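You operate a simulated robot arm through the tools that you are given. There is no shell and no other tool. Be economical: measure what you need, move in short steps, check, and stop when the job is done.

The job below is to be done with a simulated two-armed robot. You get a single attempt, and the scene is never put back.

## Task
Soap the sponge on the bar, scrub the beige pet bowl and rinse it.
Fine: stand it on the draining board; hold the bowl steady while you scrub; sponge back, tap off. What is to be rubbed or washed off counts as gone when no trace of it is left.

It is judged by the outcome, as a careful person would: the job done as asked, and still so three seconds after it is handed in. It fails if anything else is knocked over, pushed out of place, dropped, spilled or broken.

## Robot
Two 7-joint arms with two-finger parallel grippers on one trunk, on a base that drives. Base frame: it is fixed to the floor where the robot stands at the start and does not move with it; the origin is under the middle of the robot, x ahead of it, y to its left, z up; the surface under the hand at the start is at about z = 0.66. Lengths are in m, angles in degrees, forces in N, time in s.
The left shoulder is at the start at [0.08, 0.131, 0.947], the right one opposite. With the tool pointing down near the work surface each hand reaches from about 0.36 to 0.84 m from the robot's upright axis, wherever it stands, measured 20 degrees to its own side. Places, roughly: cold lever [0.8, -0.4, 1]; top of the draining board [0.6, -0.7, 0.9]. Payload 1.57 kg a hand.
The TCP of each hand is the grasp point between the finger pads, 0.03 m short of the fingertips. In the tool frame z runs along the fingers and y along their closing line. Largest opening 0.11 m; finger width 0.024, thickness 0.012; the body of the gripper, 0.048 by 0.112 m, starts 0.078 m behind the TCP.
Orientation is that of the tool frame in the base frame, as a unit quaternion [x, y, z, w]. With the fingers straight down and closing along the base's y, the tool's x points along the base's -x, its y along +y and its z along -z.

## Interface
- The arms move only by the tool arm_command. It takes "left_series", "right_series" or both (then of equal length, played together; a hand with none holds still); each is a list of rows, each a list of 7 numbers: the closure in counts, from 0 (fully open) to 255 (shut), then the shift along the tool's x, y, z in units of 50 mm (1.0 is 50 mm), then the turn, a rotation vector about the tool's x, y, z in units of 8 degrees (1.0 is 8 degrees). In form: [[gripper, tx, ty, tz, ax, ay, az], ...]. A call has 1 to 10 rows; each row shifts and turns the commanded pose from where the row before left it, along the tool's axes as they then stand. A call with a number of a shift or a turn outside -1 to 1 is refused whole. Each row takes 0.2 s and may step no farther than 0.05 m and 8.6 degrees from the row before; otherwise, or with a gripper value out of range, the whole call is refused. Where a pose cannot be reached the arm comes as near as it can. A force on the tool above 90 N (or 10 N above the force at the start of the call, whichever is more), or a blocked arm, ends the call early, and 0.2 s more pass. The fingers move at their own pace (about 0.108 m/s each) and stop on an object; they squeeze with about 20 N. The grip force told is the motor's: it shows also when the fingers shut on nothing. Time passes only in rows, and 0.2 s behind the last, so rows that do not move let the fingers close. The reply holds the time, the measured pose of the TCP, the force on the tool along the base axes, the opening and the grip force, in the units named above and with some noise, with the torque about the TCP (base axes, N m) and any sound that the robot's microphone picked up.
- Cameras (640 x 400 px; columns grow to the right, rows downward): "scene" is now at [-0.0574, -0.0036, 1.4434]; the picture's right is [-0.06, -1.00, 0.00], its down [-0.46, 0.03, -0.89] and it looks along [0.89, -0.05, -0.46] (base axes); focal length 249 px, centre (320, 200). "left" rides on the left gripper at [0.07, -0.016, -0.141] in its tool frame; the picture's right is [0.23, 0.97, 0.00], its down [-0.86, 0.20, -0.48] and it looks along [-0.47, 0.11, 0.88] (tool axes); focal length 222 px, centre (320, 200). "right" rides on the right gripper at [0.07, 0.016, -0.141] in its tool frame; the picture's right is [-0.23, 0.97, 0.00], its down [-0.86, -0.20, -0.48] and it looks along [-0.47, -0.11, 0.88] (tool axes); focal length 222 px, centre (320, 200). There is no depth. A picture from a camera that has moved, and an enlarged one, comes with that camera's place and axes in the base frame and with its lens. The place of the scene camera against the robot may be out by one fixed shift of up to 0.025 m in any direction.
- camera(camera): a new picture of that camera. The clock stands still meanwhile.
- drive_base(legs): drives the robot by 1 to 6 legs, each [ahead, left, turn to the left] in m, m and degrees, along the robot's own axes; the way and the turn of a leg run together, so that a leg with both is an arc; at most 1.5 m and 180 degrees a leg. The arms and the cameras ride along, it lands a little off, and it stops where it bumps. It gives what a move gives.
- aim_head(pan, tilt): turns the head with the scene camera to pan (to the left, within 109 degrees either way) and tilt (down, from -29 to 69), counted from straight ahead of the robot. It gives what a move gives.
- enlarge(camera, box): a new picture of the part [left, top, right, bottom] of that camera's present view, enlarged. The clock stands still meanwhile.
- sign_off(): hands the job in; it is judged then, once.

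Go step by step. Nothing tells you exact positions but the pictures and the camera data: compare them with the known pose of the tool, close in by small moves and look again before you grip or let go. The budget is 120 turns and 100 pictures, counting those below and the enlarged ones. Unless the task says otherwise, let go and move clear before handing in, and close with one line.

The tools are called after ">>>" as name(argument=value, ...) on one line, values as JSON. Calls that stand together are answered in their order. arm_command: Moves the arms, as the interface text tells. Its arguments: {"type":"object","properties":{"left_series":{"type":"array"},"right_series":{"type":"array"}},"required":[]} The other tools are called the same way: drive_base (legs) drives the base; aim_head (pan, tilt) turns the head that bears the scene camera; camera (camera) takes a picture; enlarge (camera, box) takes an enlarged picture of a part of a camera's view; sign_off () hands the job in.

At the start:

```text
time: 0.0
left_eef_pos: [0.5489, 0.1599, 1.2558]
left_tool_rot: [0.0, 1.0, 0.0, -0.001]
left_force: [0.3, 0.7, -0.2]
left_ft_torque: [0.0, -0.04, 0.01]
left_grip_width: 0.1101
left_grip_force: 0.1
right_eef_pos: [0.4505, -0.3149, 1.2744]
right_tool_rot: [0.0, 1.0, 0.0, 0.0]
right_force: [0.4, -0.1, -0.5]
right_ft_torque: [-0.02, -0.01, 0.0]
right_grip_width: 0.1101
right_grip_force: 0.1
robot x, y, heading: [0.0002, -0.0001, -0.1]
head pan, tilt: [-3.5, 27.3]
```

scene: 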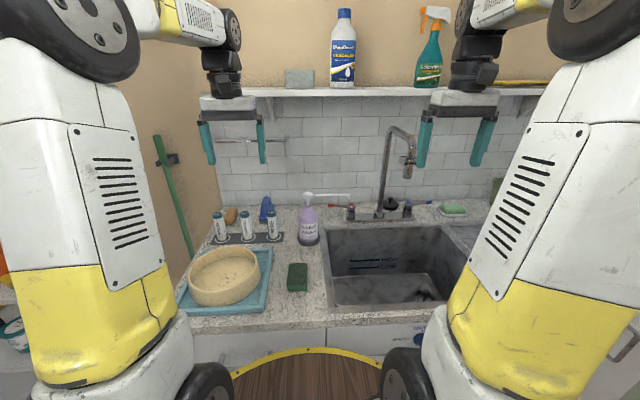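
right: 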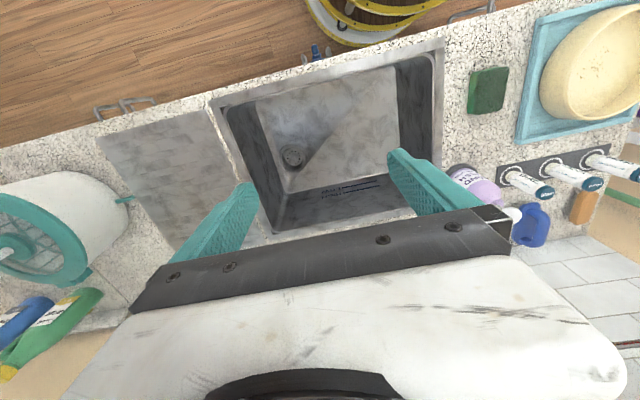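
left: 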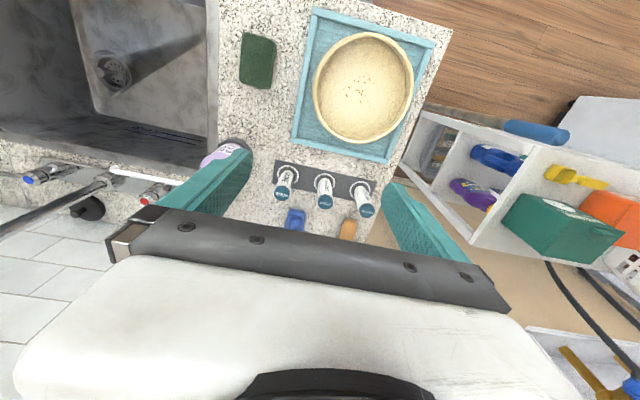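

I see the beige bowl on a blue tray at the left of the counter, a green sponge beside it, the sink, and what looks like a soap bar behind the sink to the right. I look closer first.

>>> enlarge(camera="scene", box=[170, 180, 350, 320])

>>> enlarge(camera="scene", box=[310, 110, 510, 310])

>>> enlarge(camera="left", box=[200, 0, 460, 250])

>>> aim_head(pan=-35, tilt=30)

>>> camera(camera="scene")

```text
2.86 times, centred on (260, 250) of scene
camera zoom: at [-0.0574, -0.0036, 1.4434], right [-0.06, -1.0, 0.0], down [-0.46, 0.03, -0.89], along [0.89, -0.05, -0.46], focal length 711 px, centre (491, 57)
```

zoom: 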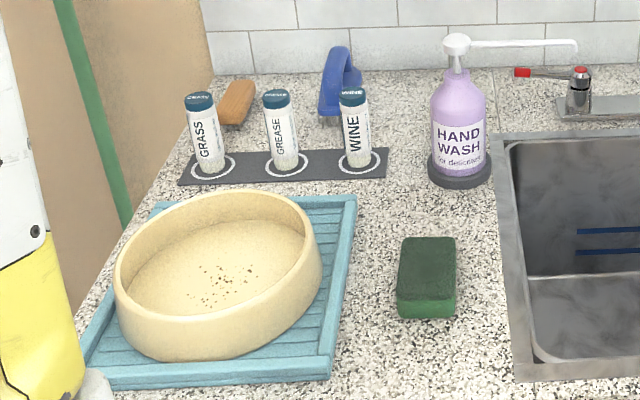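

```text
2.00 times, centred on (410, 210) of scene
camera zoom: at [-0.0574, -0.0036, 1.4434], right [-0.06, -1.0, 0.0], down [-0.46, 0.03, -0.89], along [0.89, -0.05, -0.46], focal length 498 px, centre (140, 180)
```

zoom: 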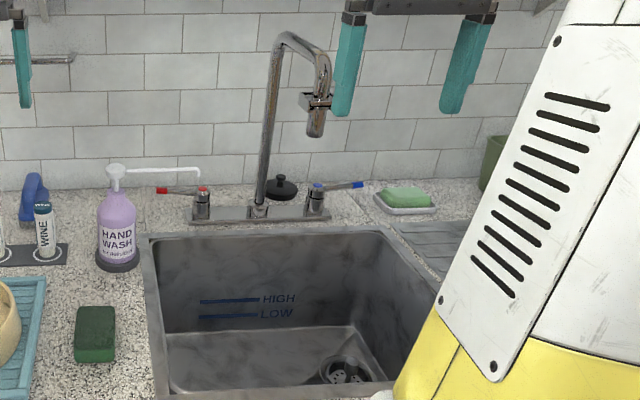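

```text
1.60 times, centred on (330, 125) of left
camera zoom: at [0.4788, 0.1433, 1.3991], right [-0.23, 0.97, 0.0], down [0.86, 0.2, 0.48], along [0.47, 0.11, -0.88], focal length 355 px, centre (304, 320)
```

zoom: 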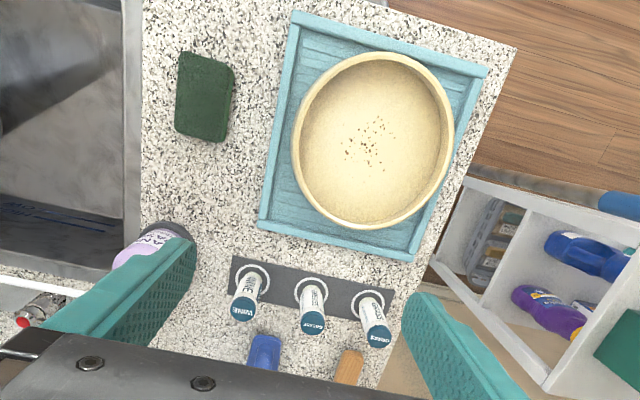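

```text
time: 1.0
left_eef_pos: [0.5487, 0.1604, 1.2566]
left_tool_rot: [0.001, 1.0, 0.0, 0.0]
left_force: [0.3, -0.3, 0.5]
left_ft_torque: [0.0, 0.03, 0.02]
left_grip_width: 0.1099
left_grip_force: 0.0
right_eef_pos: [0.4504, -0.3134, 1.2744]
right_tool_rot: [0.0, 1.0, 0.0, 0.0]
right_force: [0.0, -0.4, 0.4]
right_ft_torque: [-0.04, -0.02, -0.01]
right_grip_width: 0.1099
right_grip_force: 0.3
robot x, y, heading: [-0.0008, 0.0002, -0.0]
head pan, tilt: [-35.0, 30.0]
```

```text
93 pictures are left
camera scene: at [-0.0745, -0.0498, 1.4391], right [-0.57, -0.82, 0.0], down [-0.41, 0.29, -0.87], along [0.71, -0.5, -0.5], focal length 249 px, centre (320, 200)
```

scene: 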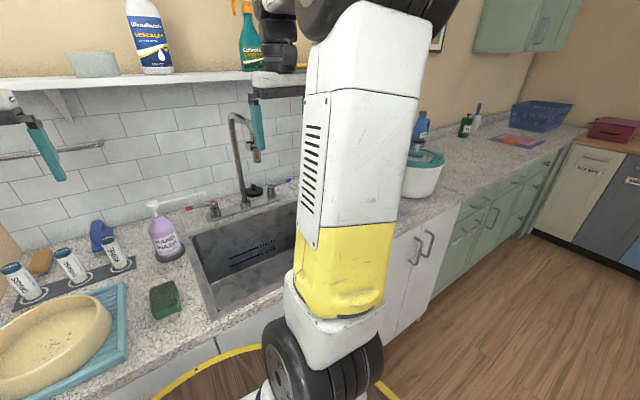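

The bowl with its specks, the sponge beside it, the soap bar on a dish behind the sink and the hand wash are all clear. I move the left hand aside and bring the right hand above the sponge.

>>> arm_command(left_series=[[0, 0.2, 0.8, 0.4, 0, 0, 0], [0, 0.2, 0.8, 0.4, 0, 0, 0], [0, 0.2, 0.8, 0.4, 0, 0, 0], [0, 0.2, 0.8, 0.4, 0, 0, 0], [0, 0.2, 0.8, 0.4, 0, 0, 0], [0, 0, 0, 0, 0, 0, 0], [0, 0, 0, 0, 0, 0, 0], [0, 0, 0, 0, 0, 0, 0], [0, 0, 0, 0, 0, 0, 0]], right_series=[[0, 0, 0, 0, 0, 0, 0], [0, 0, 0, 0, 0, 0, 0], [0, 0, 0.95, 0.3, 0, 0, 0], [0, 0, 0.95, 0.3, 0, 0, 0], [0, -0.1, 0.95, 0.3, 0, 0, 0], [0, -0.1, 0.95, 0.3, 0, 0, 0], [0, -0.1, 0.95, 0.3, 0, 0, 0], [0, -0.1, 0.95, 0.3, 0, 0, 0], [0, -0.1, 0.95, 0.3, 0, 0, 0]])

>>> camera(camera="right")

>>> aim_head(pan=0, tilt=40)

>>> camera(camera="scene")

```text
time: 3.0
left_eef_pos: [0.501, 0.3591, 1.1563]
left_tool_rot: [0.0, 1.0, 0.0, -0.001]
left_force: [0.4, -0.8, 0.6]
left_ft_torque: [0.02, -0.04, 0.01]
left_grip_width: 0.11
left_grip_force: 0.0
right_eef_pos: [0.4761, 0.0208, 1.1684]
right_tool_rot: [0.002, 1.0, 0.0, 0.0]
right_force: [-1.0, -0.8, 0.2]
right_ft_torque: [0.03, -0.02, 0.0]
right_grip_width: 0.1101
right_grip_force: 0.2
robot x, y, heading: [-0.0008, 0.0001, 0.0]
head pan, tilt: [-35.0, 30.0]
```

```text
92 pictures are left
camera right: at [0.4074, 0.036, 1.3092], right [0.23, 0.97, 0.0], down [0.85, -0.2, 0.48], along [0.47, -0.11, -0.88], focal length 222 px, centre (320, 200)
```

right: 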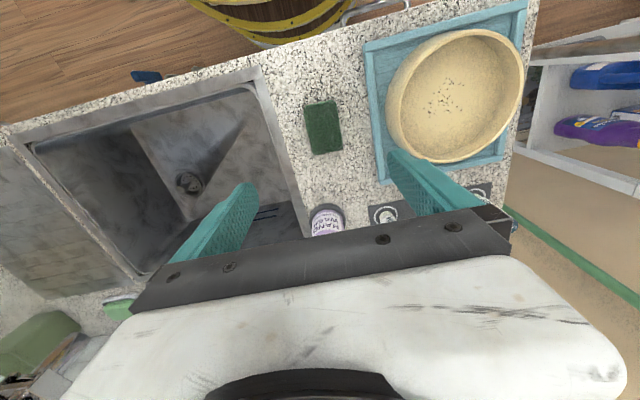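

```text
time: 4.0
left_eef_pos: [0.5013, 0.3604, 1.1546]
left_tool_rot: [0.0, 1.0, 0.0, 0.0]
left_force: [-1.1, -0.6, -0.7]
left_ft_torque: [-0.01, 0.01, 0.01]
left_grip_width: 0.1099
left_grip_force: 0.0
right_eef_pos: [0.4762, 0.0187, 1.1688]
right_tool_rot: [0.0, 1.0, 0.0, 0.001]
right_force: [-0.5, 0.3, -0.4]
right_ft_torque: [0.02, 0.01, 0.0]
right_grip_width: 0.1101
right_grip_force: 0.0
robot x, y, heading: [0.0019, 0.001, 0.1]
head pan, tilt: [0.0, 40.0]
```

```text
91 pictures are left
camera scene: at [-0.0636, 0.002, 1.4238], right [0.0, -1.0, 0.0], down [-0.64, 0.0, -0.77], along [0.77, 0.0, -0.64], focal length 249 px, centre (320, 200)
```

scene: 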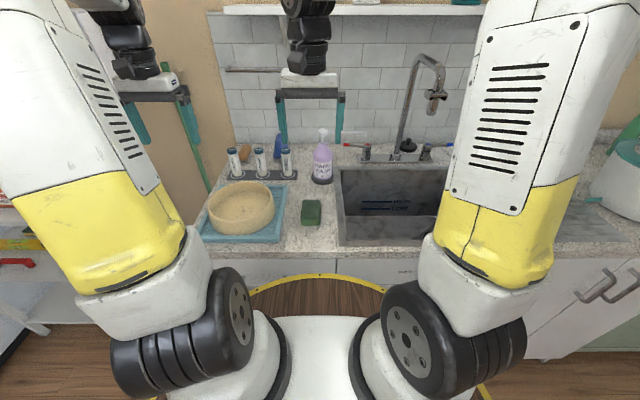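

The sponge is at about [0.48, 0.022], its top near z = 0.90–0.92, long side along x. I lower the right hand partway and look again.

>>> arm_command(right_series=[[80, -0.1, 0.06, 0.9, 0, 0, 0], [80, 0, 0, 0.9, 0, 0, 0], [80, 0, 0, 0.9, 0, 0, 0], [80, 0, 0, 0, 0, 0, 0]])

>>> camera(camera="right")

>>> enlarge(camera="scene", box=[240, 100, 400, 260])

```text
time: 5.0
left_eef_pos: [0.5006, 0.3602, 1.1534]
left_tool_rot: [0.0, 1.0, 0.0, 0.0]
left_force: [0.5, 0.3, 0.0]
left_ft_torque: [0.0, -0.01, 0.0]
left_grip_width: 0.1101
left_grip_force: 0.0
right_eef_pos: [0.4808, 0.0225, 1.0343]
right_tool_rot: [0.001, 1.0, 0.0, 0.0]
right_force: [0.7, -0.7, 0.0]
right_ft_torque: [-0.03, 0.02, 0.0]
right_grip_width: 0.0755
right_grip_force: 0.1
robot x, y, heading: [-0.0021, 0.0011, 0.2]
head pan, tilt: [0.0, 40.0]
```

```text
90 pictures are left
camera right: at [0.4126, 0.0391, 1.1753], right [0.23, 0.97, 0.0], down [0.86, -0.2, 0.48], along [0.47, -0.11, -0.88], focal length 222 px, centre (320, 200)
```

right: 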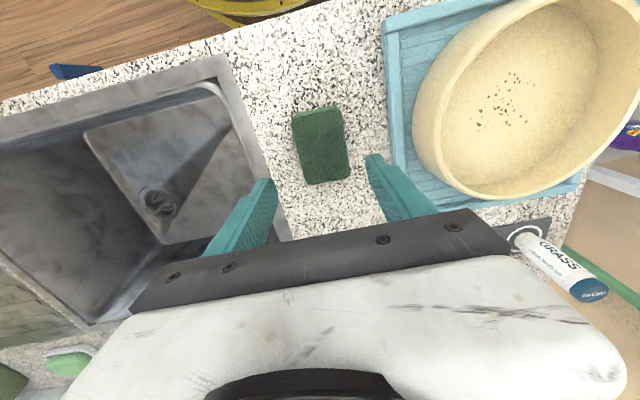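

```text
2.50 times, centred on (320, 180) of scene
camera zoom: at [-0.0636, 0.0021, 1.4238], right [0.0, -1.0, 0.0], down [-0.64, 0.0, -0.77], along [0.77, 0.0, -0.64], focal length 622 px, centre (320, 250)
```

zoom: 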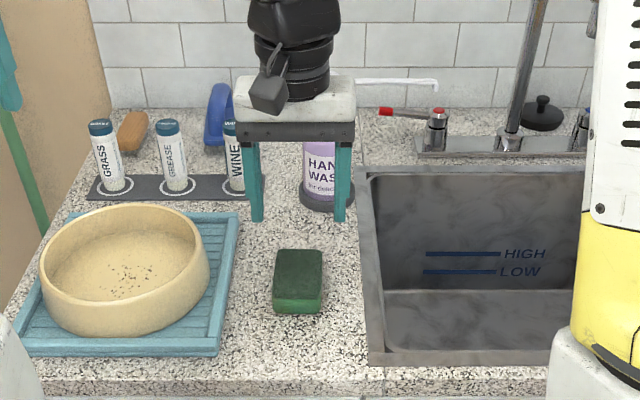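

Sponge top now seems nearer z = 0.94 at [0.475, 0.026]. I go lower in a small step and check.

>>> arm_command(right_series=[[80, 0.12, 0.07, 0.4, 0, 0, 0], [80, 0, 0, 0.4, 0, 0, 0], [80, 0, 0, 0, 0, 0, 0]])

>>> camera(camera="right")

>>> enlarge(camera="scene", box=[270, 150, 370, 250])

```text
time: 5.8
left_eef_pos: [0.5015, 0.3594, 1.1547]
left_tool_rot: [0.0, 1.0, 0.0, 0.0]
left_force: [-1.2, 0.7, -0.2]
left_ft_torque: [0.04, -0.01, -0.01]
left_grip_width: 0.11
left_grip_force: 0.0
right_eef_pos: [0.4752, 0.0271, 0.9935]
right_tool_rot: [0.0, 1.0, 0.0, 0.0]
right_force: [0.0, 0.4, 0.5]
right_ft_torque: [0.01, 0.0, -0.04]
right_grip_width: 0.0755
right_grip_force: 0.0
robot x, y, heading: [0.0023, -0.0014, 0.0]
head pan, tilt: [0.0, 40.0]
```

```text
88 pictures are left
camera right: at [0.4069, 0.043, 1.1355], right [0.23, 0.97, 0.0], down [0.85, -0.2, 0.48], along [0.47, -0.11, -0.88], focal length 222 px, centre (320, 200)
```

right: 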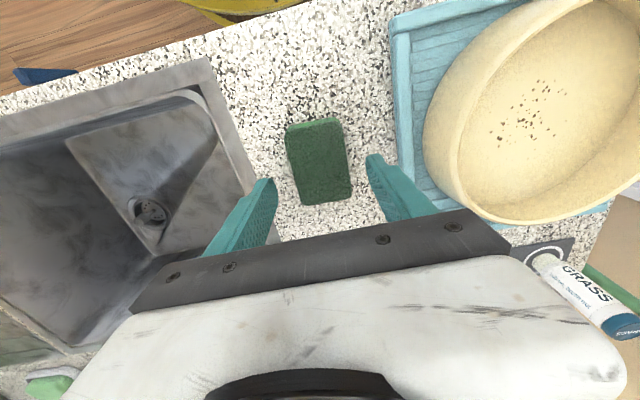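

```text
4.00 times, centred on (320, 200) of scene
camera zoom: at [-0.0637, 0.0021, 1.4238], right [0.0, -1.0, 0.0], down [-0.64, 0.0, -0.77], along [0.77, 0.0, -0.64], focal length 996 px, centre (320, 200)
```

zoom: 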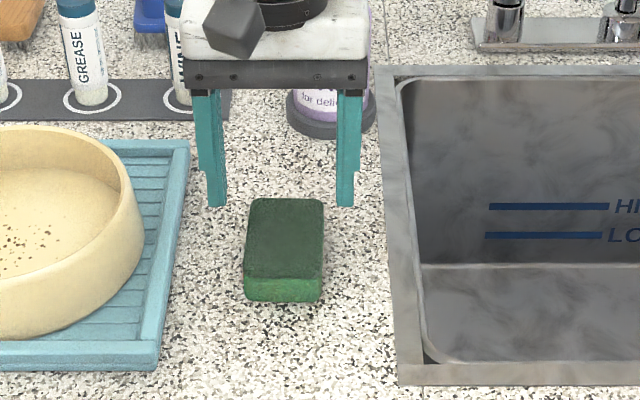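

I lower another 3 cm with the fingers straddling the sponge and check the tips against it.

>>> arm_command(right_series=[[80, 0.04, 0, 0.3, 0, 0, 0], [80, 0, 0, 0.3, 0, 0, 0], [80, 0, 0, 0, 0, 0, 0]])

>>> camera(camera="right")

>>> enlarge(camera="scene", box=[270, 150, 370, 250])

```text
time: 6.6
left_eef_pos: [0.5006, 0.3599, 1.155]
left_tool_rot: [0.0, 1.0, 0.0, 0.0]
left_force: [-0.5, -1.1, -0.4]
left_ft_torque: [0.0, 0.0, 0.01]
left_grip_width: 0.1101
left_grip_force: 0.0
right_eef_pos: [0.4728, 0.0262, 0.9652]
right_tool_rot: [0.001, 1.0, 0.001, -0.001]
right_force: [-0.4, -0.5, 0.1]
right_ft_torque: [-0.02, -0.01, -0.01]
right_grip_width: 0.0754
right_grip_force: 0.1
robot x, y, heading: [-0.003, 0.0014, 0.1]
head pan, tilt: [0.0, 40.0]
```

```text
86 pictures are left
camera right: at [0.4045, 0.0417, 1.1056], right [0.23, 0.97, 0.0], down [0.86, -0.2, 0.48], along [0.47, -0.11, -0.88], focal length 222 px, centre (320, 200)
```

right: 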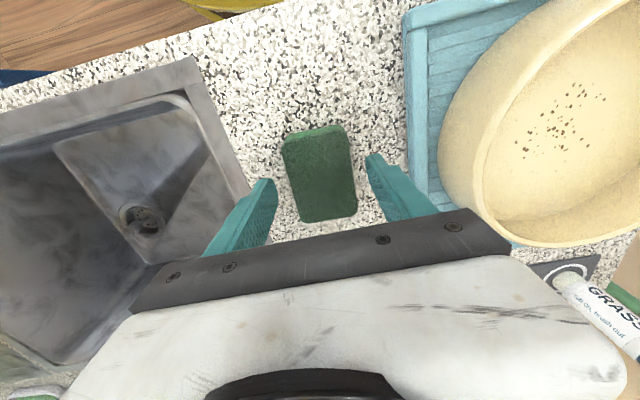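

```text
4.00 times, centred on (320, 200) of scene
camera zoom: at [-0.0636, 0.0021, 1.4238], right [0.0, -1.0, 0.0], down [-0.64, 0.0, -0.77], along [0.77, 0.0, -0.64], focal length 996 px, centre (320, 200)
```

zoom: 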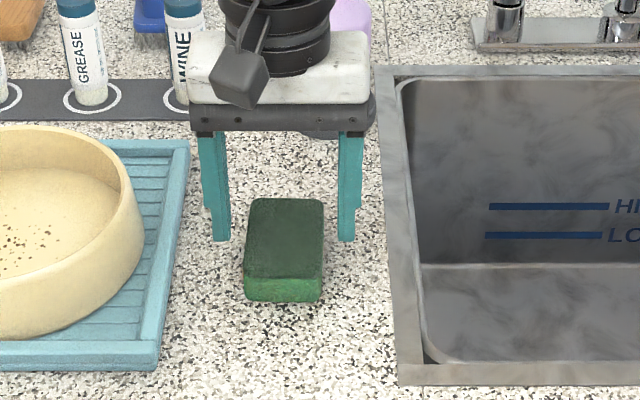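

The sponge's top is near z = 0.925, centred between the fingers. I lower so that the tips overlap it by about 15 mm and close.

>>> arm_command(right_series=[[80, 0, 0, 0.25, 0, 0, 0], [80, 0, 0, 0.25, 0, 0, 0], [80, 0, 0, 0, 0, 0, 0], [160, 0, 0, 0, 0, 0, 0], [160, 0, 0, 0, 0, 0, 0], [160, 0, 0, 0, 0, 0, 0]])

>>> camera(camera="right")

>>> enlarge(camera="scene", box=[270, 150, 370, 250])

```text
time: 8.0
left_eef_pos: [0.5007, 0.3601, 1.1539]
left_tool_rot: [0.0, 1.0, 0.0, 0.0]
left_force: [-1.0, -0.2, 0.4]
left_ft_torque: [0.01, -0.01, 0.0]
left_grip_width: 0.1101
left_grip_force: 0.0
right_eef_pos: [0.4716, 0.0263, 0.9399]
right_tool_rot: [0.0, 1.0, 0.001, 0.0]
right_force: [-0.8, 0.4, 0.1]
right_ft_torque: [-0.01, 0.0, 0.0]
right_grip_width: 0.0529
right_grip_force: 20.0
robot x, y, heading: [0.0009, 0.0013, -0.0]
head pan, tilt: [0.0, 40.0]
```

```text
84 pictures are left
camera right: at [0.4044, 0.0416, 1.0795], right [0.23, 0.97, 0.0], down [0.86, -0.2, 0.48], along [0.47, -0.11, -0.88], focal length 222 px, centre (320, 200)
```

right: 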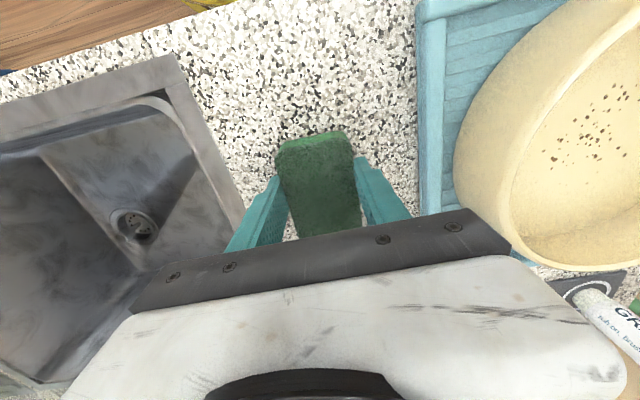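

```text
4.00 times, centred on (320, 200) of scene
camera zoom: at [-0.0636, 0.0021, 1.4238], right [0.0, -1.0, 0.0], down [-0.64, 0.0, -0.77], along [0.77, 0.0, -0.64], focal length 996 px, centre (320, 200)
```

zoom: 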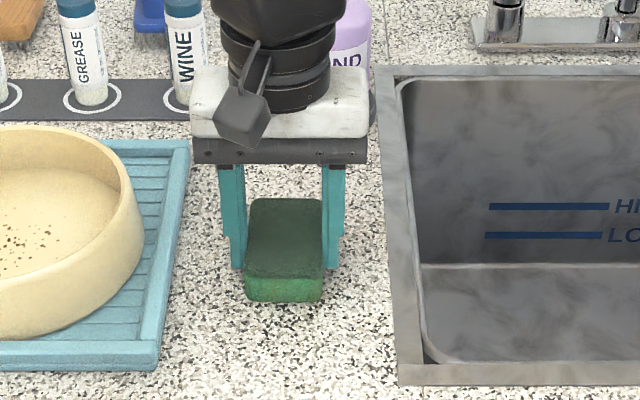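

The sponge is gripped (width 0.053); its home is TCP [0.4716, 0.0263, 0.940]. I lift it and raise the left hand before driving to the right toward the soap.

>>> arm_command(right_series=[[160, 0, 0, -0.9, 0, 0, 0], [160, 0, 0, -0.9, 0, 0, 0], [160, 0, -0.6, -0.7, 0, 0, 0], [160, 0, -0.6, -0.7, 0, 0, 0], [160, 0, -0.6, -0.7, 0, 0, 0], [160, 0, -0.6, -0.5, 0, 0, 0], [160, 0, -0.6, 0, 0, 0, 0]], left_series=[[0, 0, 0, -0.5, 0, 0, 0], [0, 0, 0, -0.5, 0, 0, 0], [0, 0, 0, -0.5, 0, 0, 0], [0, 0, 0, -0.5, 0, 0, 0], [0, 0, 0, 0, 0, 0, 0], [0, 0, 0, 0, 0, 0, 0], [0, 0, 0, 0, 0, 0, 0]])

>>> drive_base(legs=[[0, -0.45, 0]])

>>> aim_head(pan=-8, tilt=30)

>>> camera(camera="scene")

>>> camera(camera="right")

```text
time: 9.6
left_eef_pos: [0.4995, 0.3594, 1.2566]
left_tool_rot: [0.0, 1.0, 0.0, 0.0]
left_force: [-0.2, 0.5, -0.6]
left_ft_torque: [-0.02, 0.0, -0.02]
left_grip_width: 0.11
left_grip_force: 0.0
right_eef_pos: [0.4706, -0.1248, 1.1603]
right_tool_rot: [0.0, 1.0, 0.0, 0.0]
right_force: [0.1, 0.3, -0.3]
right_ft_torque: [-0.03, 0.01, 0.02]
right_grip_width: 0.0529
right_grip_force: 19.6
robot x, y, heading: [0.0014, 0.0032, -0.1]
head pan, tilt: [0.0, 40.0]
```

```text
time: 12.3
left_eef_pos: [0.5007, -0.0852, 1.2563]
left_tool_rot: [0.001, 1.0, -0.001, 0.0]
left_force: [-0.1, 0.0, -0.7]
left_ft_torque: [0.01, 0.02, 0.02]
left_grip_width: 0.1101
left_grip_force: 0.0
right_eef_pos: [0.4693, -0.5697, 1.1595]
right_tool_rot: [0.0, 1.0, 0.0, 0.0]
right_force: [0.5, -0.4, 0.1]
right_ft_torque: [0.0, -0.04, -0.04]
right_grip_width: 0.0529
right_grip_force: 20.1
robot x, y, heading: [-0.0021, -0.4418, -0.1]
head pan, tilt: [0.0, 40.0]
```

```text
time: 13.0
left_eef_pos: [0.5008, -0.0859, 1.2562]
left_tool_rot: [0.0, 1.0, 0.0, 0.0]
left_force: [-0.3, 0.3, -0.5]
left_ft_torque: [0.01, 0.03, -0.01]
left_grip_width: 0.1099
left_grip_force: 0.1
right_eef_pos: [0.4704, -0.5701, 1.1616]
right_tool_rot: [0.001, 1.0, -0.001, -0.001]
right_force: [-0.6, -0.8, -0.6]
right_ft_torque: [0.02, -0.03, -0.02]
right_grip_width: 0.053
right_grip_force: 19.2
robot x, y, heading: [0.0014, -0.4446, 0.0]
head pan, tilt: [-8.0, 30.0]
```

```text
82 pictures are left
camera scene: at [-0.0595, -0.4542, 1.4391], right [-0.14, -0.99, 0.0], down [-0.5, 0.07, -0.87], along [0.86, -0.12, -0.5], focal length 249 px, centre (320, 200)
```

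scene: 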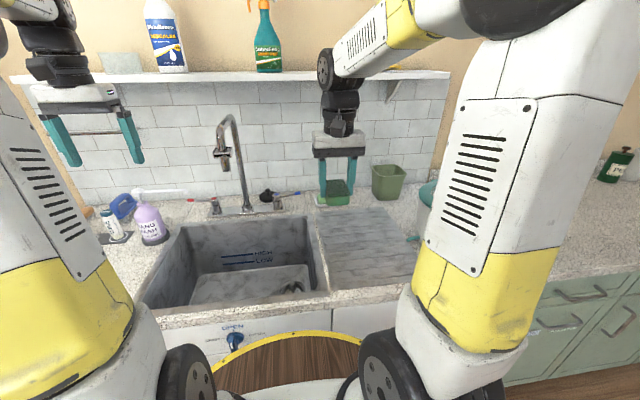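

```text
81 pictures are left
camera right: at [0.4023, -0.5537, 1.3008], right [0.23, 0.97, 0.0], down [0.85, -0.2, 0.48], along [0.47, -0.11, -0.88], focal length 222 px, centre (320, 200)
```

right: 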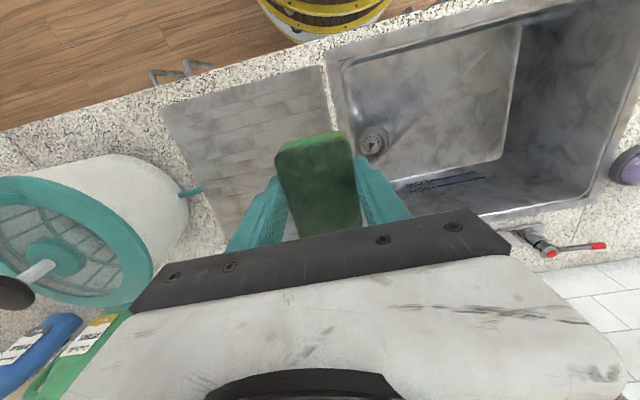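

There is an "OPEN" knob on the cabinet front and the soap is just behind the hand. I take a closer look at both.

>>> enlarge(camera="scene", box=[280, 140, 440, 240])

>>> enlarge(camera="scene", box=[180, 300, 300, 375])

>>> enlarge(camera="scene", box=[190, 100, 320, 310])

```text
4.00 times, centred on (360, 190) of scene
camera zoom: at [-0.0595, -0.4542, 1.4391], right [-0.14, -0.99, 0.0], down [-0.5, 0.07, -0.87], along [0.86, -0.12, -0.5], focal length 996 px, centre (160, 240)
```

zoom: 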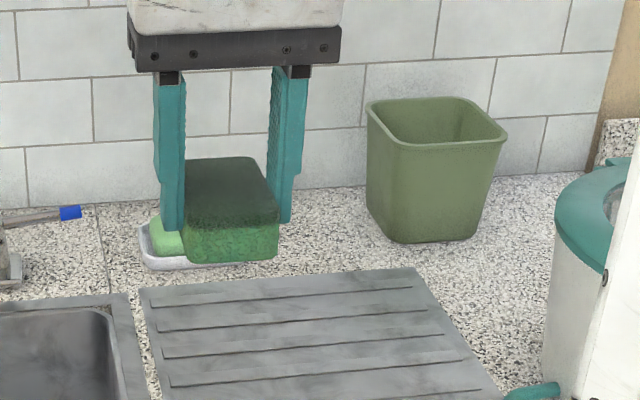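

```text
5.33 times, centred on (240, 338) of scene
camera zoom: at [-0.0595, -0.4542, 1.4391], right [-0.14, -0.99, 0.0], down [-0.5, 0.07, -0.87], along [0.86, -0.12, -0.5], focal length 1328 px, centre (747, -533)
```

zoom: 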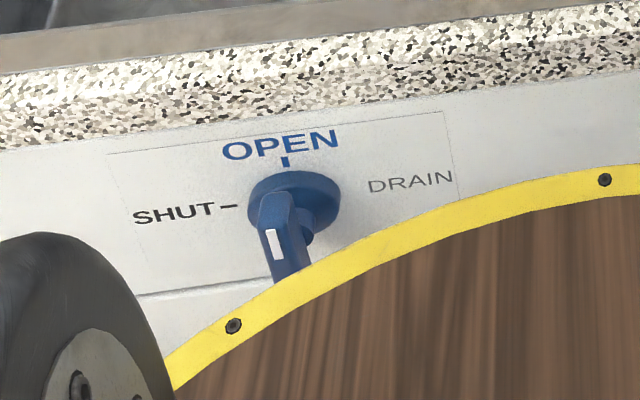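

```text
1.90 times, centred on (255, 205) of scene
camera zoom: at [-0.0595, -0.4542, 1.4391], right [-0.14, -0.99, 0.0], down [-0.5, 0.07, -0.87], along [0.86, -0.12, -0.5], focal length 474 px, centre (444, 190)
```

zoom: 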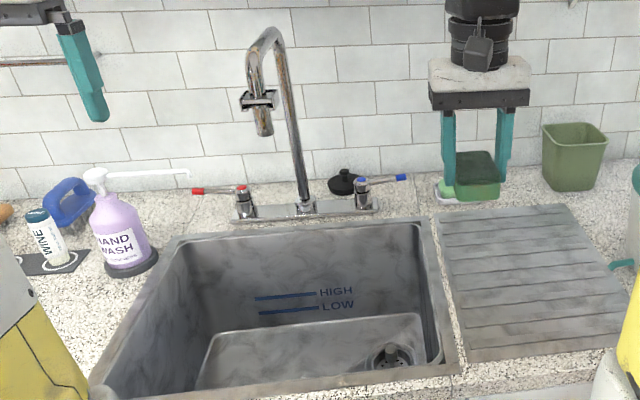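

The drain stands open and the plug is out, so rinse water can run off. I now move the sponge forward over the draining board towards the soap dish at about [0.825, -0.61].

>>> arm_command(right_series=[[160, -0.8, -0.1, 0.4, 0, 0, 0], [160, -0.8, -0.1, 0.4, 0, 0, 0], [160, -0.8, -0.1, 0.4, 0, 0, 0], [160, -0.8, -0.1, 0.4, 0, 0, 0], [160, -0.3, 0, 0, 0, 0, 0], [160, 0, 0, 0, 0, 0, 0]])

>>> camera(camera="right")

>>> enlarge(camera="scene", box=[280, 140, 440, 240])

```text
time: 14.4
left_eef_pos: [0.4998, -0.0841, 1.2566]
left_tool_rot: [0.001, 1.0, 0.0, 0.0]
left_force: [-0.4, 0.1, 0.2]
left_ft_torque: [-0.05, 0.01, 0.02]
left_grip_width: 0.1097
left_grip_force: 0.2
right_eef_pos: [0.6465, -0.5901, 1.0794]
right_tool_rot: [0.001, 1.0, 0.0, 0.001]
right_force: [-0.3, 0.6, -0.5]
right_ft_torque: [0.03, -0.03, -0.02]
right_grip_width: 0.053
right_grip_force: 19.9
robot x, y, heading: [0.0012, -0.4448, 0.1]
head pan, tilt: [-8.0, 30.0]
```

```text
77 pictures are left
camera right: at [0.5781, -0.5738, 1.2198], right [0.23, 0.97, 0.0], down [0.85, -0.2, 0.48], along [0.47, -0.11, -0.88], focal length 222 px, centre (320, 200)
```

right: 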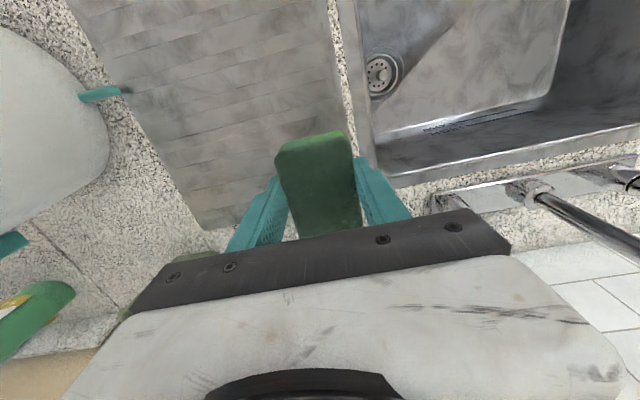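

```text
4.00 times, centred on (360, 190) of scene
camera zoom: at [-0.0593, -0.4542, 1.4391], right [-0.14, -0.99, 0.0], down [-0.5, 0.07, -0.87], along [0.86, -0.12, -0.5], focal length 996 px, centre (160, 240)
```

zoom: 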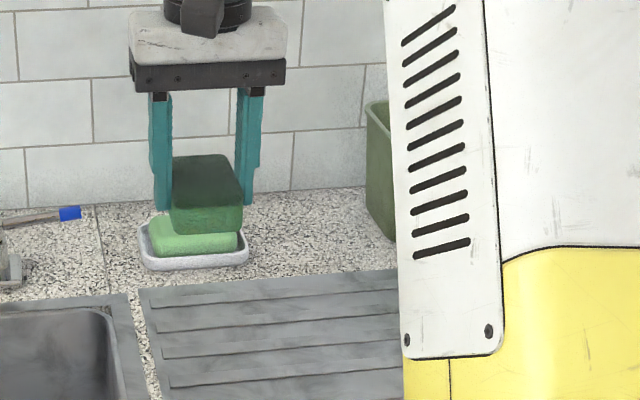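

The dish centre is near [0.838, -0.613]. I bring the sponge above the bar.

>>> arm_command(right_series=[[160, -0.8, -0.11, 0.3, 0, 0, 0], [160, -0.8, -0.11, 0.3, 0, 0, 0], [160, -0.8, -0.11, 0.3, 0, 0, 0], [160, -0.67, -0.11, 0.3, 0, 0, 0], [160, 0, 0, 0, 0, 0, 0]])

>>> enlarge(camera="scene", box=[280, 140, 440, 240])

```text
time: 15.6
left_eef_pos: [0.5008, -0.0839, 1.256]
left_tool_rot: [0.0, 1.0, 0.0, 0.0]
left_force: [0.7, -0.6, -0.3]
left_ft_torque: [0.0, 0.03, 0.02]
left_grip_width: 0.1102
left_grip_force: 0.0
right_eef_pos: [0.7999, -0.6122, 1.019]
right_tool_rot: [0.001, 1.0, 0.0, -0.001]
right_force: [0.5, 0.1, -0.7]
right_ft_torque: [0.01, 0.0, 0.0]
right_grip_width: 0.0533
right_grip_force: 20.3
robot x, y, heading: [-0.0016, -0.4462, -0.0]
head pan, tilt: [-8.0, 30.0]
```

```text
4.00 times, centred on (360, 190) of scene
camera zoom: at [-0.0592, -0.4542, 1.4391], right [-0.14, -0.99, 0.0], down [-0.5, 0.07, -0.87], along [0.86, -0.12, -0.5], focal length 996 px, centre (160, 240)
```

zoom: 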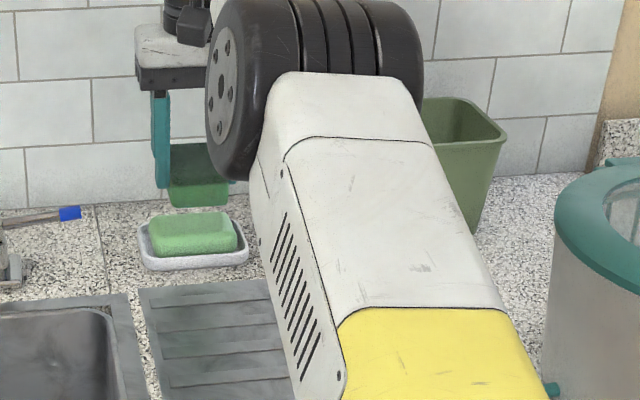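

The sponge is well aligned above the bar. I lower in small steps to feel contact.

>>> arm_command(right_series=[[160, 0, 0, 0.4, 0, 0, 0], [160, 0, 0, 0.3, 0, 0, 0], [160, 0, 0, 0.1, 0, 0, 0]])

>>> enlarge(camera="scene", box=[290, 160, 390, 230])

```text
time: 16.4
left_eef_pos: [0.5002, -0.0852, 1.2569]
left_tool_rot: [0.0, 1.0, 0.0, 0.0]
left_force: [0.7, 0.1, -0.2]
left_ft_torque: [-0.01, 0.0, -0.03]
left_grip_width: 0.1098
left_grip_force: 0.1
right_eef_pos: [0.8001, -0.6125, 0.98]
right_tool_rot: [0.0, 1.0, 0.0, 0.0]
right_force: [0.0, -0.2, 0.2]
right_ft_torque: [-0.02, 0.0, -0.01]
right_grip_width: 0.0533
right_grip_force: 19.8
robot x, y, heading: [-0.0023, -0.4436, -0.3]
head pan, tilt: [-8.0, 30.0]
```

```text
5.71 times, centred on (340, 195) of scene
camera zoom: at [-0.0593, -0.4542, 1.4391], right [-0.14, -0.99, 0.0], down [-0.5, 0.07, -0.87], along [0.86, -0.12, -0.5], focal length 1423 px, centre (206, 229)
```

zoom: 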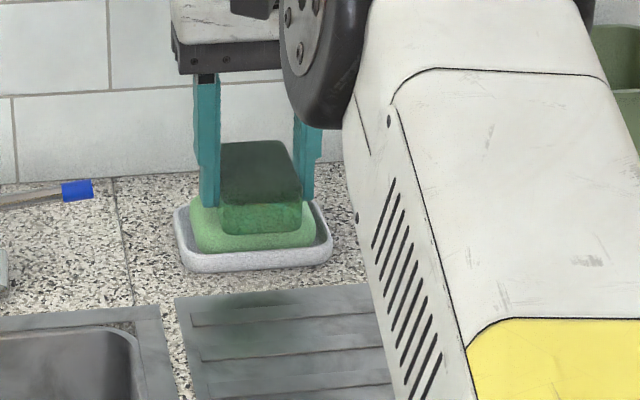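

Nearly touching. I press gently in millimetre steps.

>>> arm_command(right_series=[[160, 0, 0, 0.08, 0, 0, 0], [160, 0, 0, 0.06, 0, 0, 0]])

```text
time: 17.0
left_eef_pos: [0.5004, -0.0847, 1.2569]
left_tool_rot: [0.001, 1.0, -0.001, 0.0]
left_force: [0.4, 0.0, 0.9]
left_ft_torque: [0.0, 0.0, 0.0]
left_grip_width: 0.1098
left_grip_force: 0.2
right_eef_pos: [0.7986, -0.6135, 0.9723]
right_tool_rot: [0.001, 1.0, 0.0, 0.0]
right_force: [-0.7, -0.3, 0.0]
right_ft_torque: [-0.03, 0.04, 0.0]
right_grip_width: 0.0532
right_grip_force: 19.8
robot x, y, heading: [0.0009, -0.4459, 0.1]
head pan, tilt: [-8.0, 30.0]
```

>>> arm_command(right_series=[[160, 0, 0, 0.08, 0, 0, 0], [160, 0, 0, 0.06, 0, 0, 0]])

>>> enlarge(camera="scene", box=[290, 160, 390, 230])

```text
time: 17.6
left_eef_pos: [0.499, -0.085, 1.2572]
left_tool_rot: [0.001, 1.0, 0.0, 0.0]
left_force: [-0.7, 0.7, -1.0]
left_ft_torque: [0.01, 0.0, -0.03]
left_grip_width: 0.1099
left_grip_force: 0.1
right_eef_pos: [0.799, -0.6124, 0.971]
right_tool_rot: [0.0, 1.0, 0.0, 0.004]
right_force: [-5.3, 0.7, 28.3]
right_ft_torque: [0.02, -0.04, -0.06]
right_grip_width: 0.053
right_grip_force: 19.9
robot x, y, heading: [0.0007, -0.4413, -0.0]
head pan, tilt: [-8.0, 30.0]
```

```text
5.71 times, centred on (340, 195) of scene
camera zoom: at [-0.0607, -0.454, 1.4391], right [-0.14, -0.99, 0.0], down [-0.49, 0.07, -0.87], along [0.86, -0.12, -0.5], focal length 1423 px, centre (206, 229)
```

zoom: 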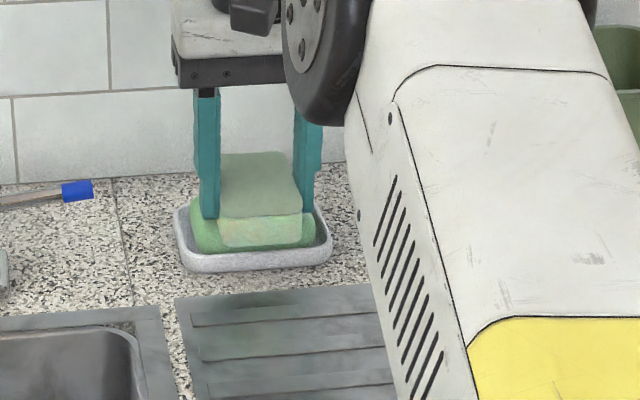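

The sponge has turned pale with soap. I lift, retract, and drive back to the bowl.

>>> arm_command(right_series=[[160, 0, 0, -0.5, 0, 0, 0], [160, 0, 0, -0.8, 0, 0, 0], [160, 0.6, 0, -0.7, 0, 0, 0], [160, 0.7, 0, -0.7, 0, 0, 0], [160, 0.7, 0, -0.7, 0, 0, 0], [160, 0.9, 0, -0.3, 0, 0, 0], [160, 0.9, 0, 0, 0, 0, 0], [160, 0.9, 0, 0, 0, 0, 0], [160, 0.9, 0, 0, 0, 0, 0], [160, 0.9, 0, 0, 0, 0, 0]])

>>> drive_base(legs=[[0, 0.5, 0]])

>>> aim_head(pan=15, tilt=42)

>>> camera(camera="scene")

>>> camera(camera="left")

```text
time: 19.8
left_eef_pos: [0.5015, -0.0843, 1.2571]
left_tool_rot: [0.002, 1.0, 0.0, 0.001]
left_force: [0.8, -0.8, -0.1]
left_ft_torque: [-0.01, 0.04, -0.01]
left_grip_width: 0.1098
left_grip_force: 0.2
right_eef_pos: [0.4744, -0.6113, 1.1531]
right_tool_rot: [0.0, 1.0, 0.0, 0.0]
right_force: [0.6, 0.1, 0.0]
right_ft_torque: [-0.05, 0.02, -0.01]
right_grip_width: 0.0532
right_grip_force: 20.2
robot x, y, heading: [-0.0023, -0.4477, -0.1]
head pan, tilt: [-8.0, 30.0]
```

```text
time: 22.8
left_eef_pos: [0.4964, 0.4268, 1.2557]
left_tool_rot: [-0.004, 1.0, 0.0, 0.0]
left_force: [-0.2, 0.1, 0.1]
left_ft_torque: [0.01, 0.01, 0.02]
left_grip_width: 0.1102
left_grip_force: 0.0
right_eef_pos: [0.4741, -0.1018, 1.153]
right_tool_rot: [-0.004, 1.0, -0.001, 0.0]
right_force: [0.5, -0.6, 0.0]
right_ft_torque: [-0.01, -0.01, -0.01]
right_grip_width: 0.0533
right_grip_force: 20.3
robot x, y, heading: [-0.004, 0.061, 0.4]
head pan, tilt: [-8.0, 30.0]
```

```text
time: 23.6
left_eef_pos: [0.4961, 0.4264, 1.2567]
left_tool_rot: [-0.003, 1.0, 0.0, 0.001]
left_force: [1.0, 0.5, 0.7]
left_ft_torque: [0.02, -0.02, -0.01]
left_grip_width: 0.1097
left_grip_force: 0.1
right_eef_pos: [0.4739, -0.1006, 1.1524]
right_tool_rot: [-0.004, 1.0, 0.001, 0.0]
right_force: [0.1, -0.5, 0.1]
right_ft_torque: [0.0, 0.02, 0.02]
right_grip_width: 0.0534
right_grip_force: 19.8
robot x, y, heading: [0.0, 0.0665, 0.4]
head pan, tilt: [15.0, 42.0]
```

```text
72 pictures are left
camera scene: at [-0.0696, 0.0858, 1.4208], right [0.26, -0.96, 0.0], down [-0.65, -0.18, -0.74], along [0.72, 0.2, -0.67], focal length 249 px, centre (320, 200)
```

scene: 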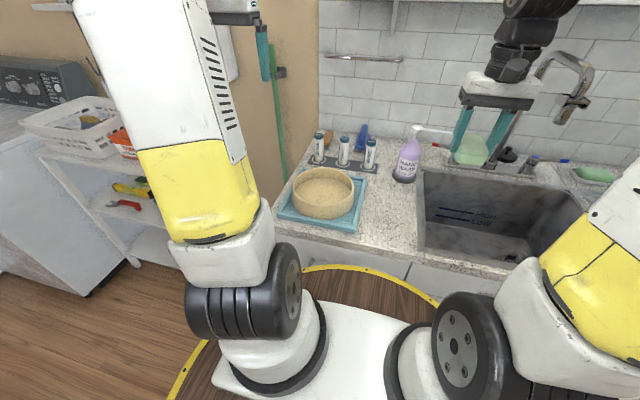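

```text
71 pictures are left
camera left: at [0.426, 0.4087, 1.3988], right [-0.23, 0.97, 0.0], down [0.85, 0.21, 0.48], along [0.47, 0.11, -0.88], focal length 222 px, centre (320, 200)
```

left: 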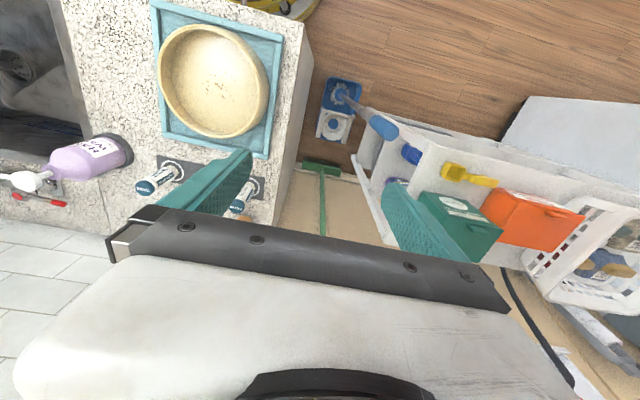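

The bowl's rim centre is about [0.475, 0.225], rim z ≈ 0.95. I yaw the sponge hand 90° so both hands fit, and bring the left hand over the bowl's left wall.

>>> arm_command(left_series=[[100, 0.08, -0.45, 0.8, 0, 0, 0], [100, 0.08, -0.45, 0.8, 0, 0, 0], [100, 0.08, -0.45, 0.8, 0, 0, 0], [100, 0.08, -0.45, 0.8, 0, 0, 0], [100, 0.08, -0.5, 0.8, 0, 0, 0], [100, 0, 0, 0, 0, 0, 0], [100, 0, 0, 0, 0, 0, 0], [100, 0, 0, 0, 0, 0, 0], [100, 0, 0, 0, 0, 0, 0], [100, 0, 0, 0, 0, 0, 0]], right_series=[[160, 0, 0, 0, 0, 0, -1], [160, 0, 0, 0, 0, 0, -1], [160, 0, 0, 0, 0, 0, -1], [160, 0, 0, 0, 0, 0, -1], [160, 0, 0, 0, 0, 0, -1], [160, 0, 0, 0, 0, 0, -1], [160, 0, 0, 0, 0, 0, -1], [160, 0, 0, 0, 0, 0, -1], [160, 0, 0, 0, 0, 0, -1], [160, 0, 0, 0, 0, 0, -1]])

>>> camera(camera="left")

>>> enlarge(camera="scene", box=[240, 100, 440, 250])

```text
time: 25.8
left_eef_pos: [0.4778, 0.3093, 1.0566]
left_tool_rot: [-0.004, 1.0, 0.001, -0.001]
left_force: [0.0, 0.8, 0.5]
left_ft_torque: [0.0, 0.01, 0.0]
left_grip_width: 0.0669
left_grip_force: 0.0
right_eef_pos: [0.4743, -0.1026, 1.1527]
right_tool_rot: [-0.646, 0.763, 0.001, 0.0]
right_force: [-0.3, 0.2, -0.3]
right_ft_torque: [-0.03, 0.03, 0.02]
right_grip_width: 0.0531
right_grip_force: 20.3
robot x, y, heading: [-0.0027, 0.0639, 0.4]
head pan, tilt: [15.0, 42.0]
```

```text
70 pictures are left
camera left: at [0.4082, 0.2924, 1.1991], right [-0.23, 0.97, 0.0], down [0.85, 0.21, 0.48], along [0.47, 0.11, -0.88], focal length 222 px, centre (320, 200)
```

left: 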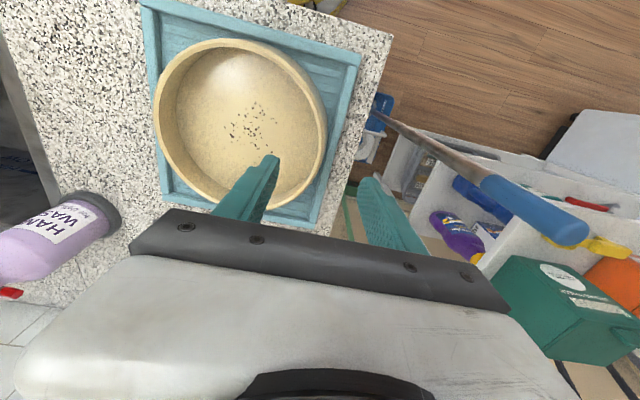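

```text
2.67 times, centred on (340, 175) of scene
camera zoom: at [-0.0697, 0.0858, 1.4208], right [0.27, -0.96, 0.0], down [-0.65, -0.18, -0.74], along [0.72, 0.2, -0.67], focal length 664 px, centre (267, 267)
```

zoom: 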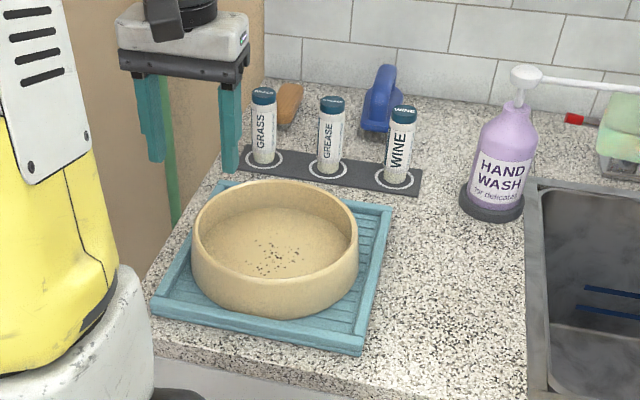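

The left wall is right below the left fingers. I lower so one finger is inside and one outside the wall, then check.

>>> arm_command(left_series=[[100, 0.1, -0.08, 0.6, 0, 0, 0], [100, 0, 0, 0.6, 0, 0, 0], [100, 0, 0, 0.45, 0, 0, 0], [100, 0, 0, 0, 0, 0, 0]], right_series=[[160, 0, 0, 0, 0, 0, -1], [160, 0, 0, 0, 0, 0, -0.2], [160, 0, 0, 0, 0, 0, 0], [160, 0, 0, 0, 0, 0, 0]])

>>> camera(camera="left")

>>> enlarge(camera="scene", box=[240, 100, 440, 250])

```text
time: 26.8
left_eef_pos: [0.4721, 0.3051, 0.9734]
left_tool_rot: [-0.004, 1.0, 0.0, 0.0]
left_force: [-0.2, 0.0, 0.1]
left_ft_torque: [0.01, 0.0, 0.0]
left_grip_width: 0.067
left_grip_force: 0.0
right_eef_pos: [0.4746, -0.1008, 1.1524]
right_tool_rot: [-0.707, 0.708, 0.001, 0.0]
right_force: [0.4, -0.2, -0.7]
right_ft_torque: [-0.01, 0.02, 0.01]
right_grip_width: 0.053
right_grip_force: 20.0
robot x, y, heading: [-0.0019, 0.0621, 0.6]
head pan, tilt: [15.0, 42.0]
```

```text
68 pictures are left
camera left: at [0.4016, 0.289, 1.1165], right [-0.23, 0.97, 0.0], down [0.85, 0.21, 0.48], along [0.47, 0.11, -0.88], focal length 222 px, centre (320, 200)
```

left: 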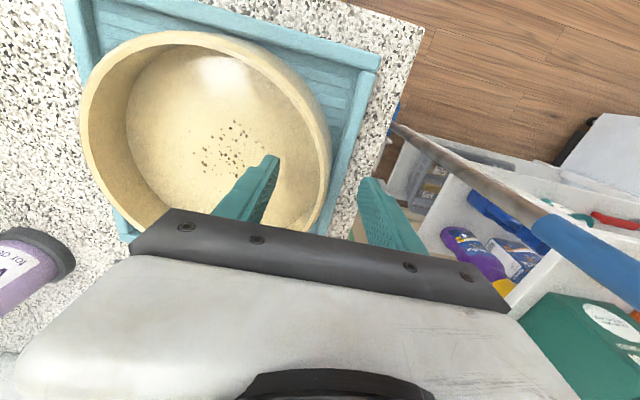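

```text
2.67 times, centred on (340, 175) of scene
camera zoom: at [-0.0697, 0.0858, 1.4208], right [0.27, -0.96, 0.0], down [-0.65, -0.18, -0.74], along [0.72, 0.2, -0.67], focal length 664 px, centre (267, 267)
```

zoom: 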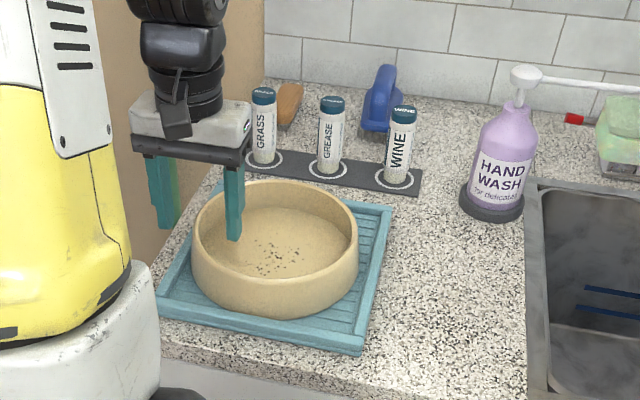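

The fingers straddle the wall. I lower a bit more and close gently.

>>> arm_command(left_series=[[100, 0, 0.03, 0.3, 0, 0, 0], [160, 0, 0, 0, 0, 0, 0], [255, 0, 0, 0, 0, 0, 0], [255, 0, 0, 0, 0, 0, 0], [255, 0, 0, 0, 0, 0, 0]])

>>> camera(camera="left")

>>> enlarge(camera="scene", box=[240, 100, 440, 250])

```text
time: 28.0
left_eef_pos: [0.4714, 0.3089, 0.9593]
left_tool_rot: [-0.004, 1.0, 0.0, 0.0]
left_force: [1.0, 1.4, 1.9]
left_ft_torque: [0.3, 0.0, 0.01]
left_grip_width: 0.0071
left_grip_force: 19.9
right_eef_pos: [0.4739, -0.1014, 1.1519]
right_tool_rot: [-0.707, 0.707, 0.0, 0.0]
right_force: [0.0, 0.3, -0.6]
right_ft_torque: [0.01, 0.01, -0.02]
right_grip_width: 0.0531
right_grip_force: 20.2
robot x, y, heading: [-0.0058, 0.0645, 0.6]
head pan, tilt: [15.0, 42.0]
```

```text
66 pictures are left
camera left: at [0.402, 0.2908, 1.1012], right [-0.23, 0.97, 0.0], down [0.85, 0.21, 0.48], along [0.47, 0.11, -0.88], focal length 222 px, centre (320, 200)
```

left: 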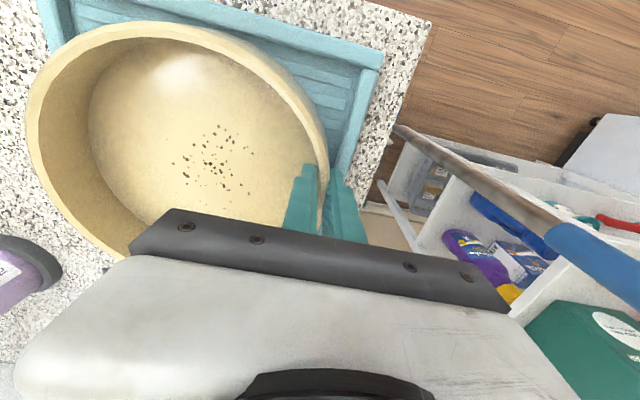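

```text
2.67 times, centred on (340, 175) of scene
camera zoom: at [-0.0697, 0.0859, 1.4208], right [0.27, -0.96, 0.0], down [-0.65, -0.18, -0.74], along [0.72, 0.2, -0.67], focal length 664 px, centre (267, 267)
```

zoom: 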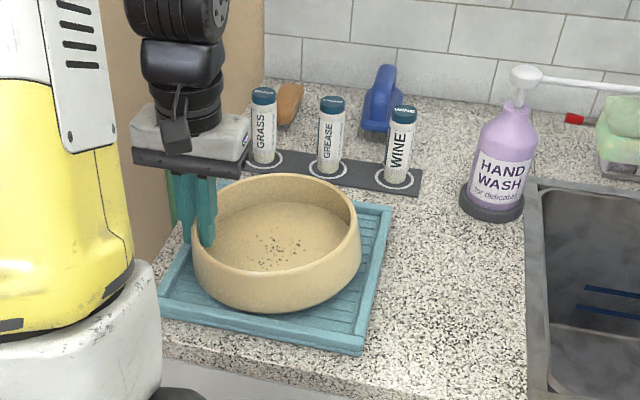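

Gripped, but the bowl's right side has tipped up a few degrees because of the wall's taper. I turn the left hand slightly to set it flat again.

>>> arm_command(left_series=[[255, 0, 0, 0, -0.2, 0, 0], [255, 0, 0, 0, -0.2, 0, 0], [255, 0, 0, 0, 0, 0, 0]])

>>> enlarge(camera="scene", box=[240, 100, 440, 250])

```text
time: 28.8
left_eef_pos: [0.4714, 0.3087, 0.959]
left_tool_rot: [-0.003, 1.0, 0.028, 0.0]
left_force: [0.1, -1.5, 2.0]
left_ft_torque: [0.18, 0.17, 0.03]
left_grip_width: 0.0071
left_grip_force: 20.0
right_eef_pos: [0.475, -0.101, 1.1521]
right_tool_rot: [-0.707, 0.707, 0.0, 0.0]
right_force: [-1.0, 0.2, 0.2]
right_ft_torque: [0.02, -0.01, -0.01]
right_grip_width: 0.0532
right_grip_force: 19.8
robot x, y, heading: [-0.0014, 0.0645, 0.4]
head pan, tilt: [15.0, 42.0]
```

```text
2.67 times, centred on (340, 175) of scene
camera zoom: at [-0.0697, 0.0857, 1.4208], right [0.27, -0.96, 0.0], down [-0.65, -0.18, -0.74], along [0.72, 0.2, -0.67], focal length 664 px, centre (267, 267)
```

zoom: 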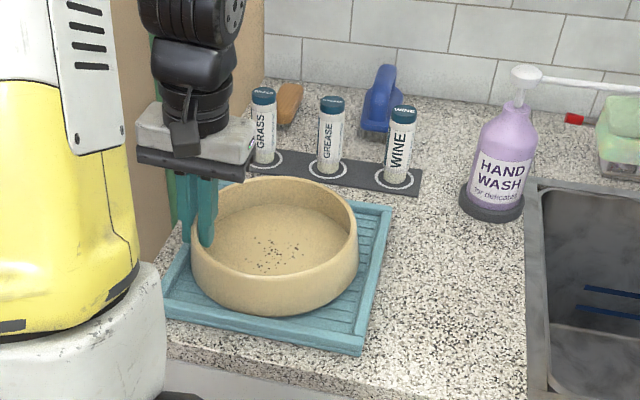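

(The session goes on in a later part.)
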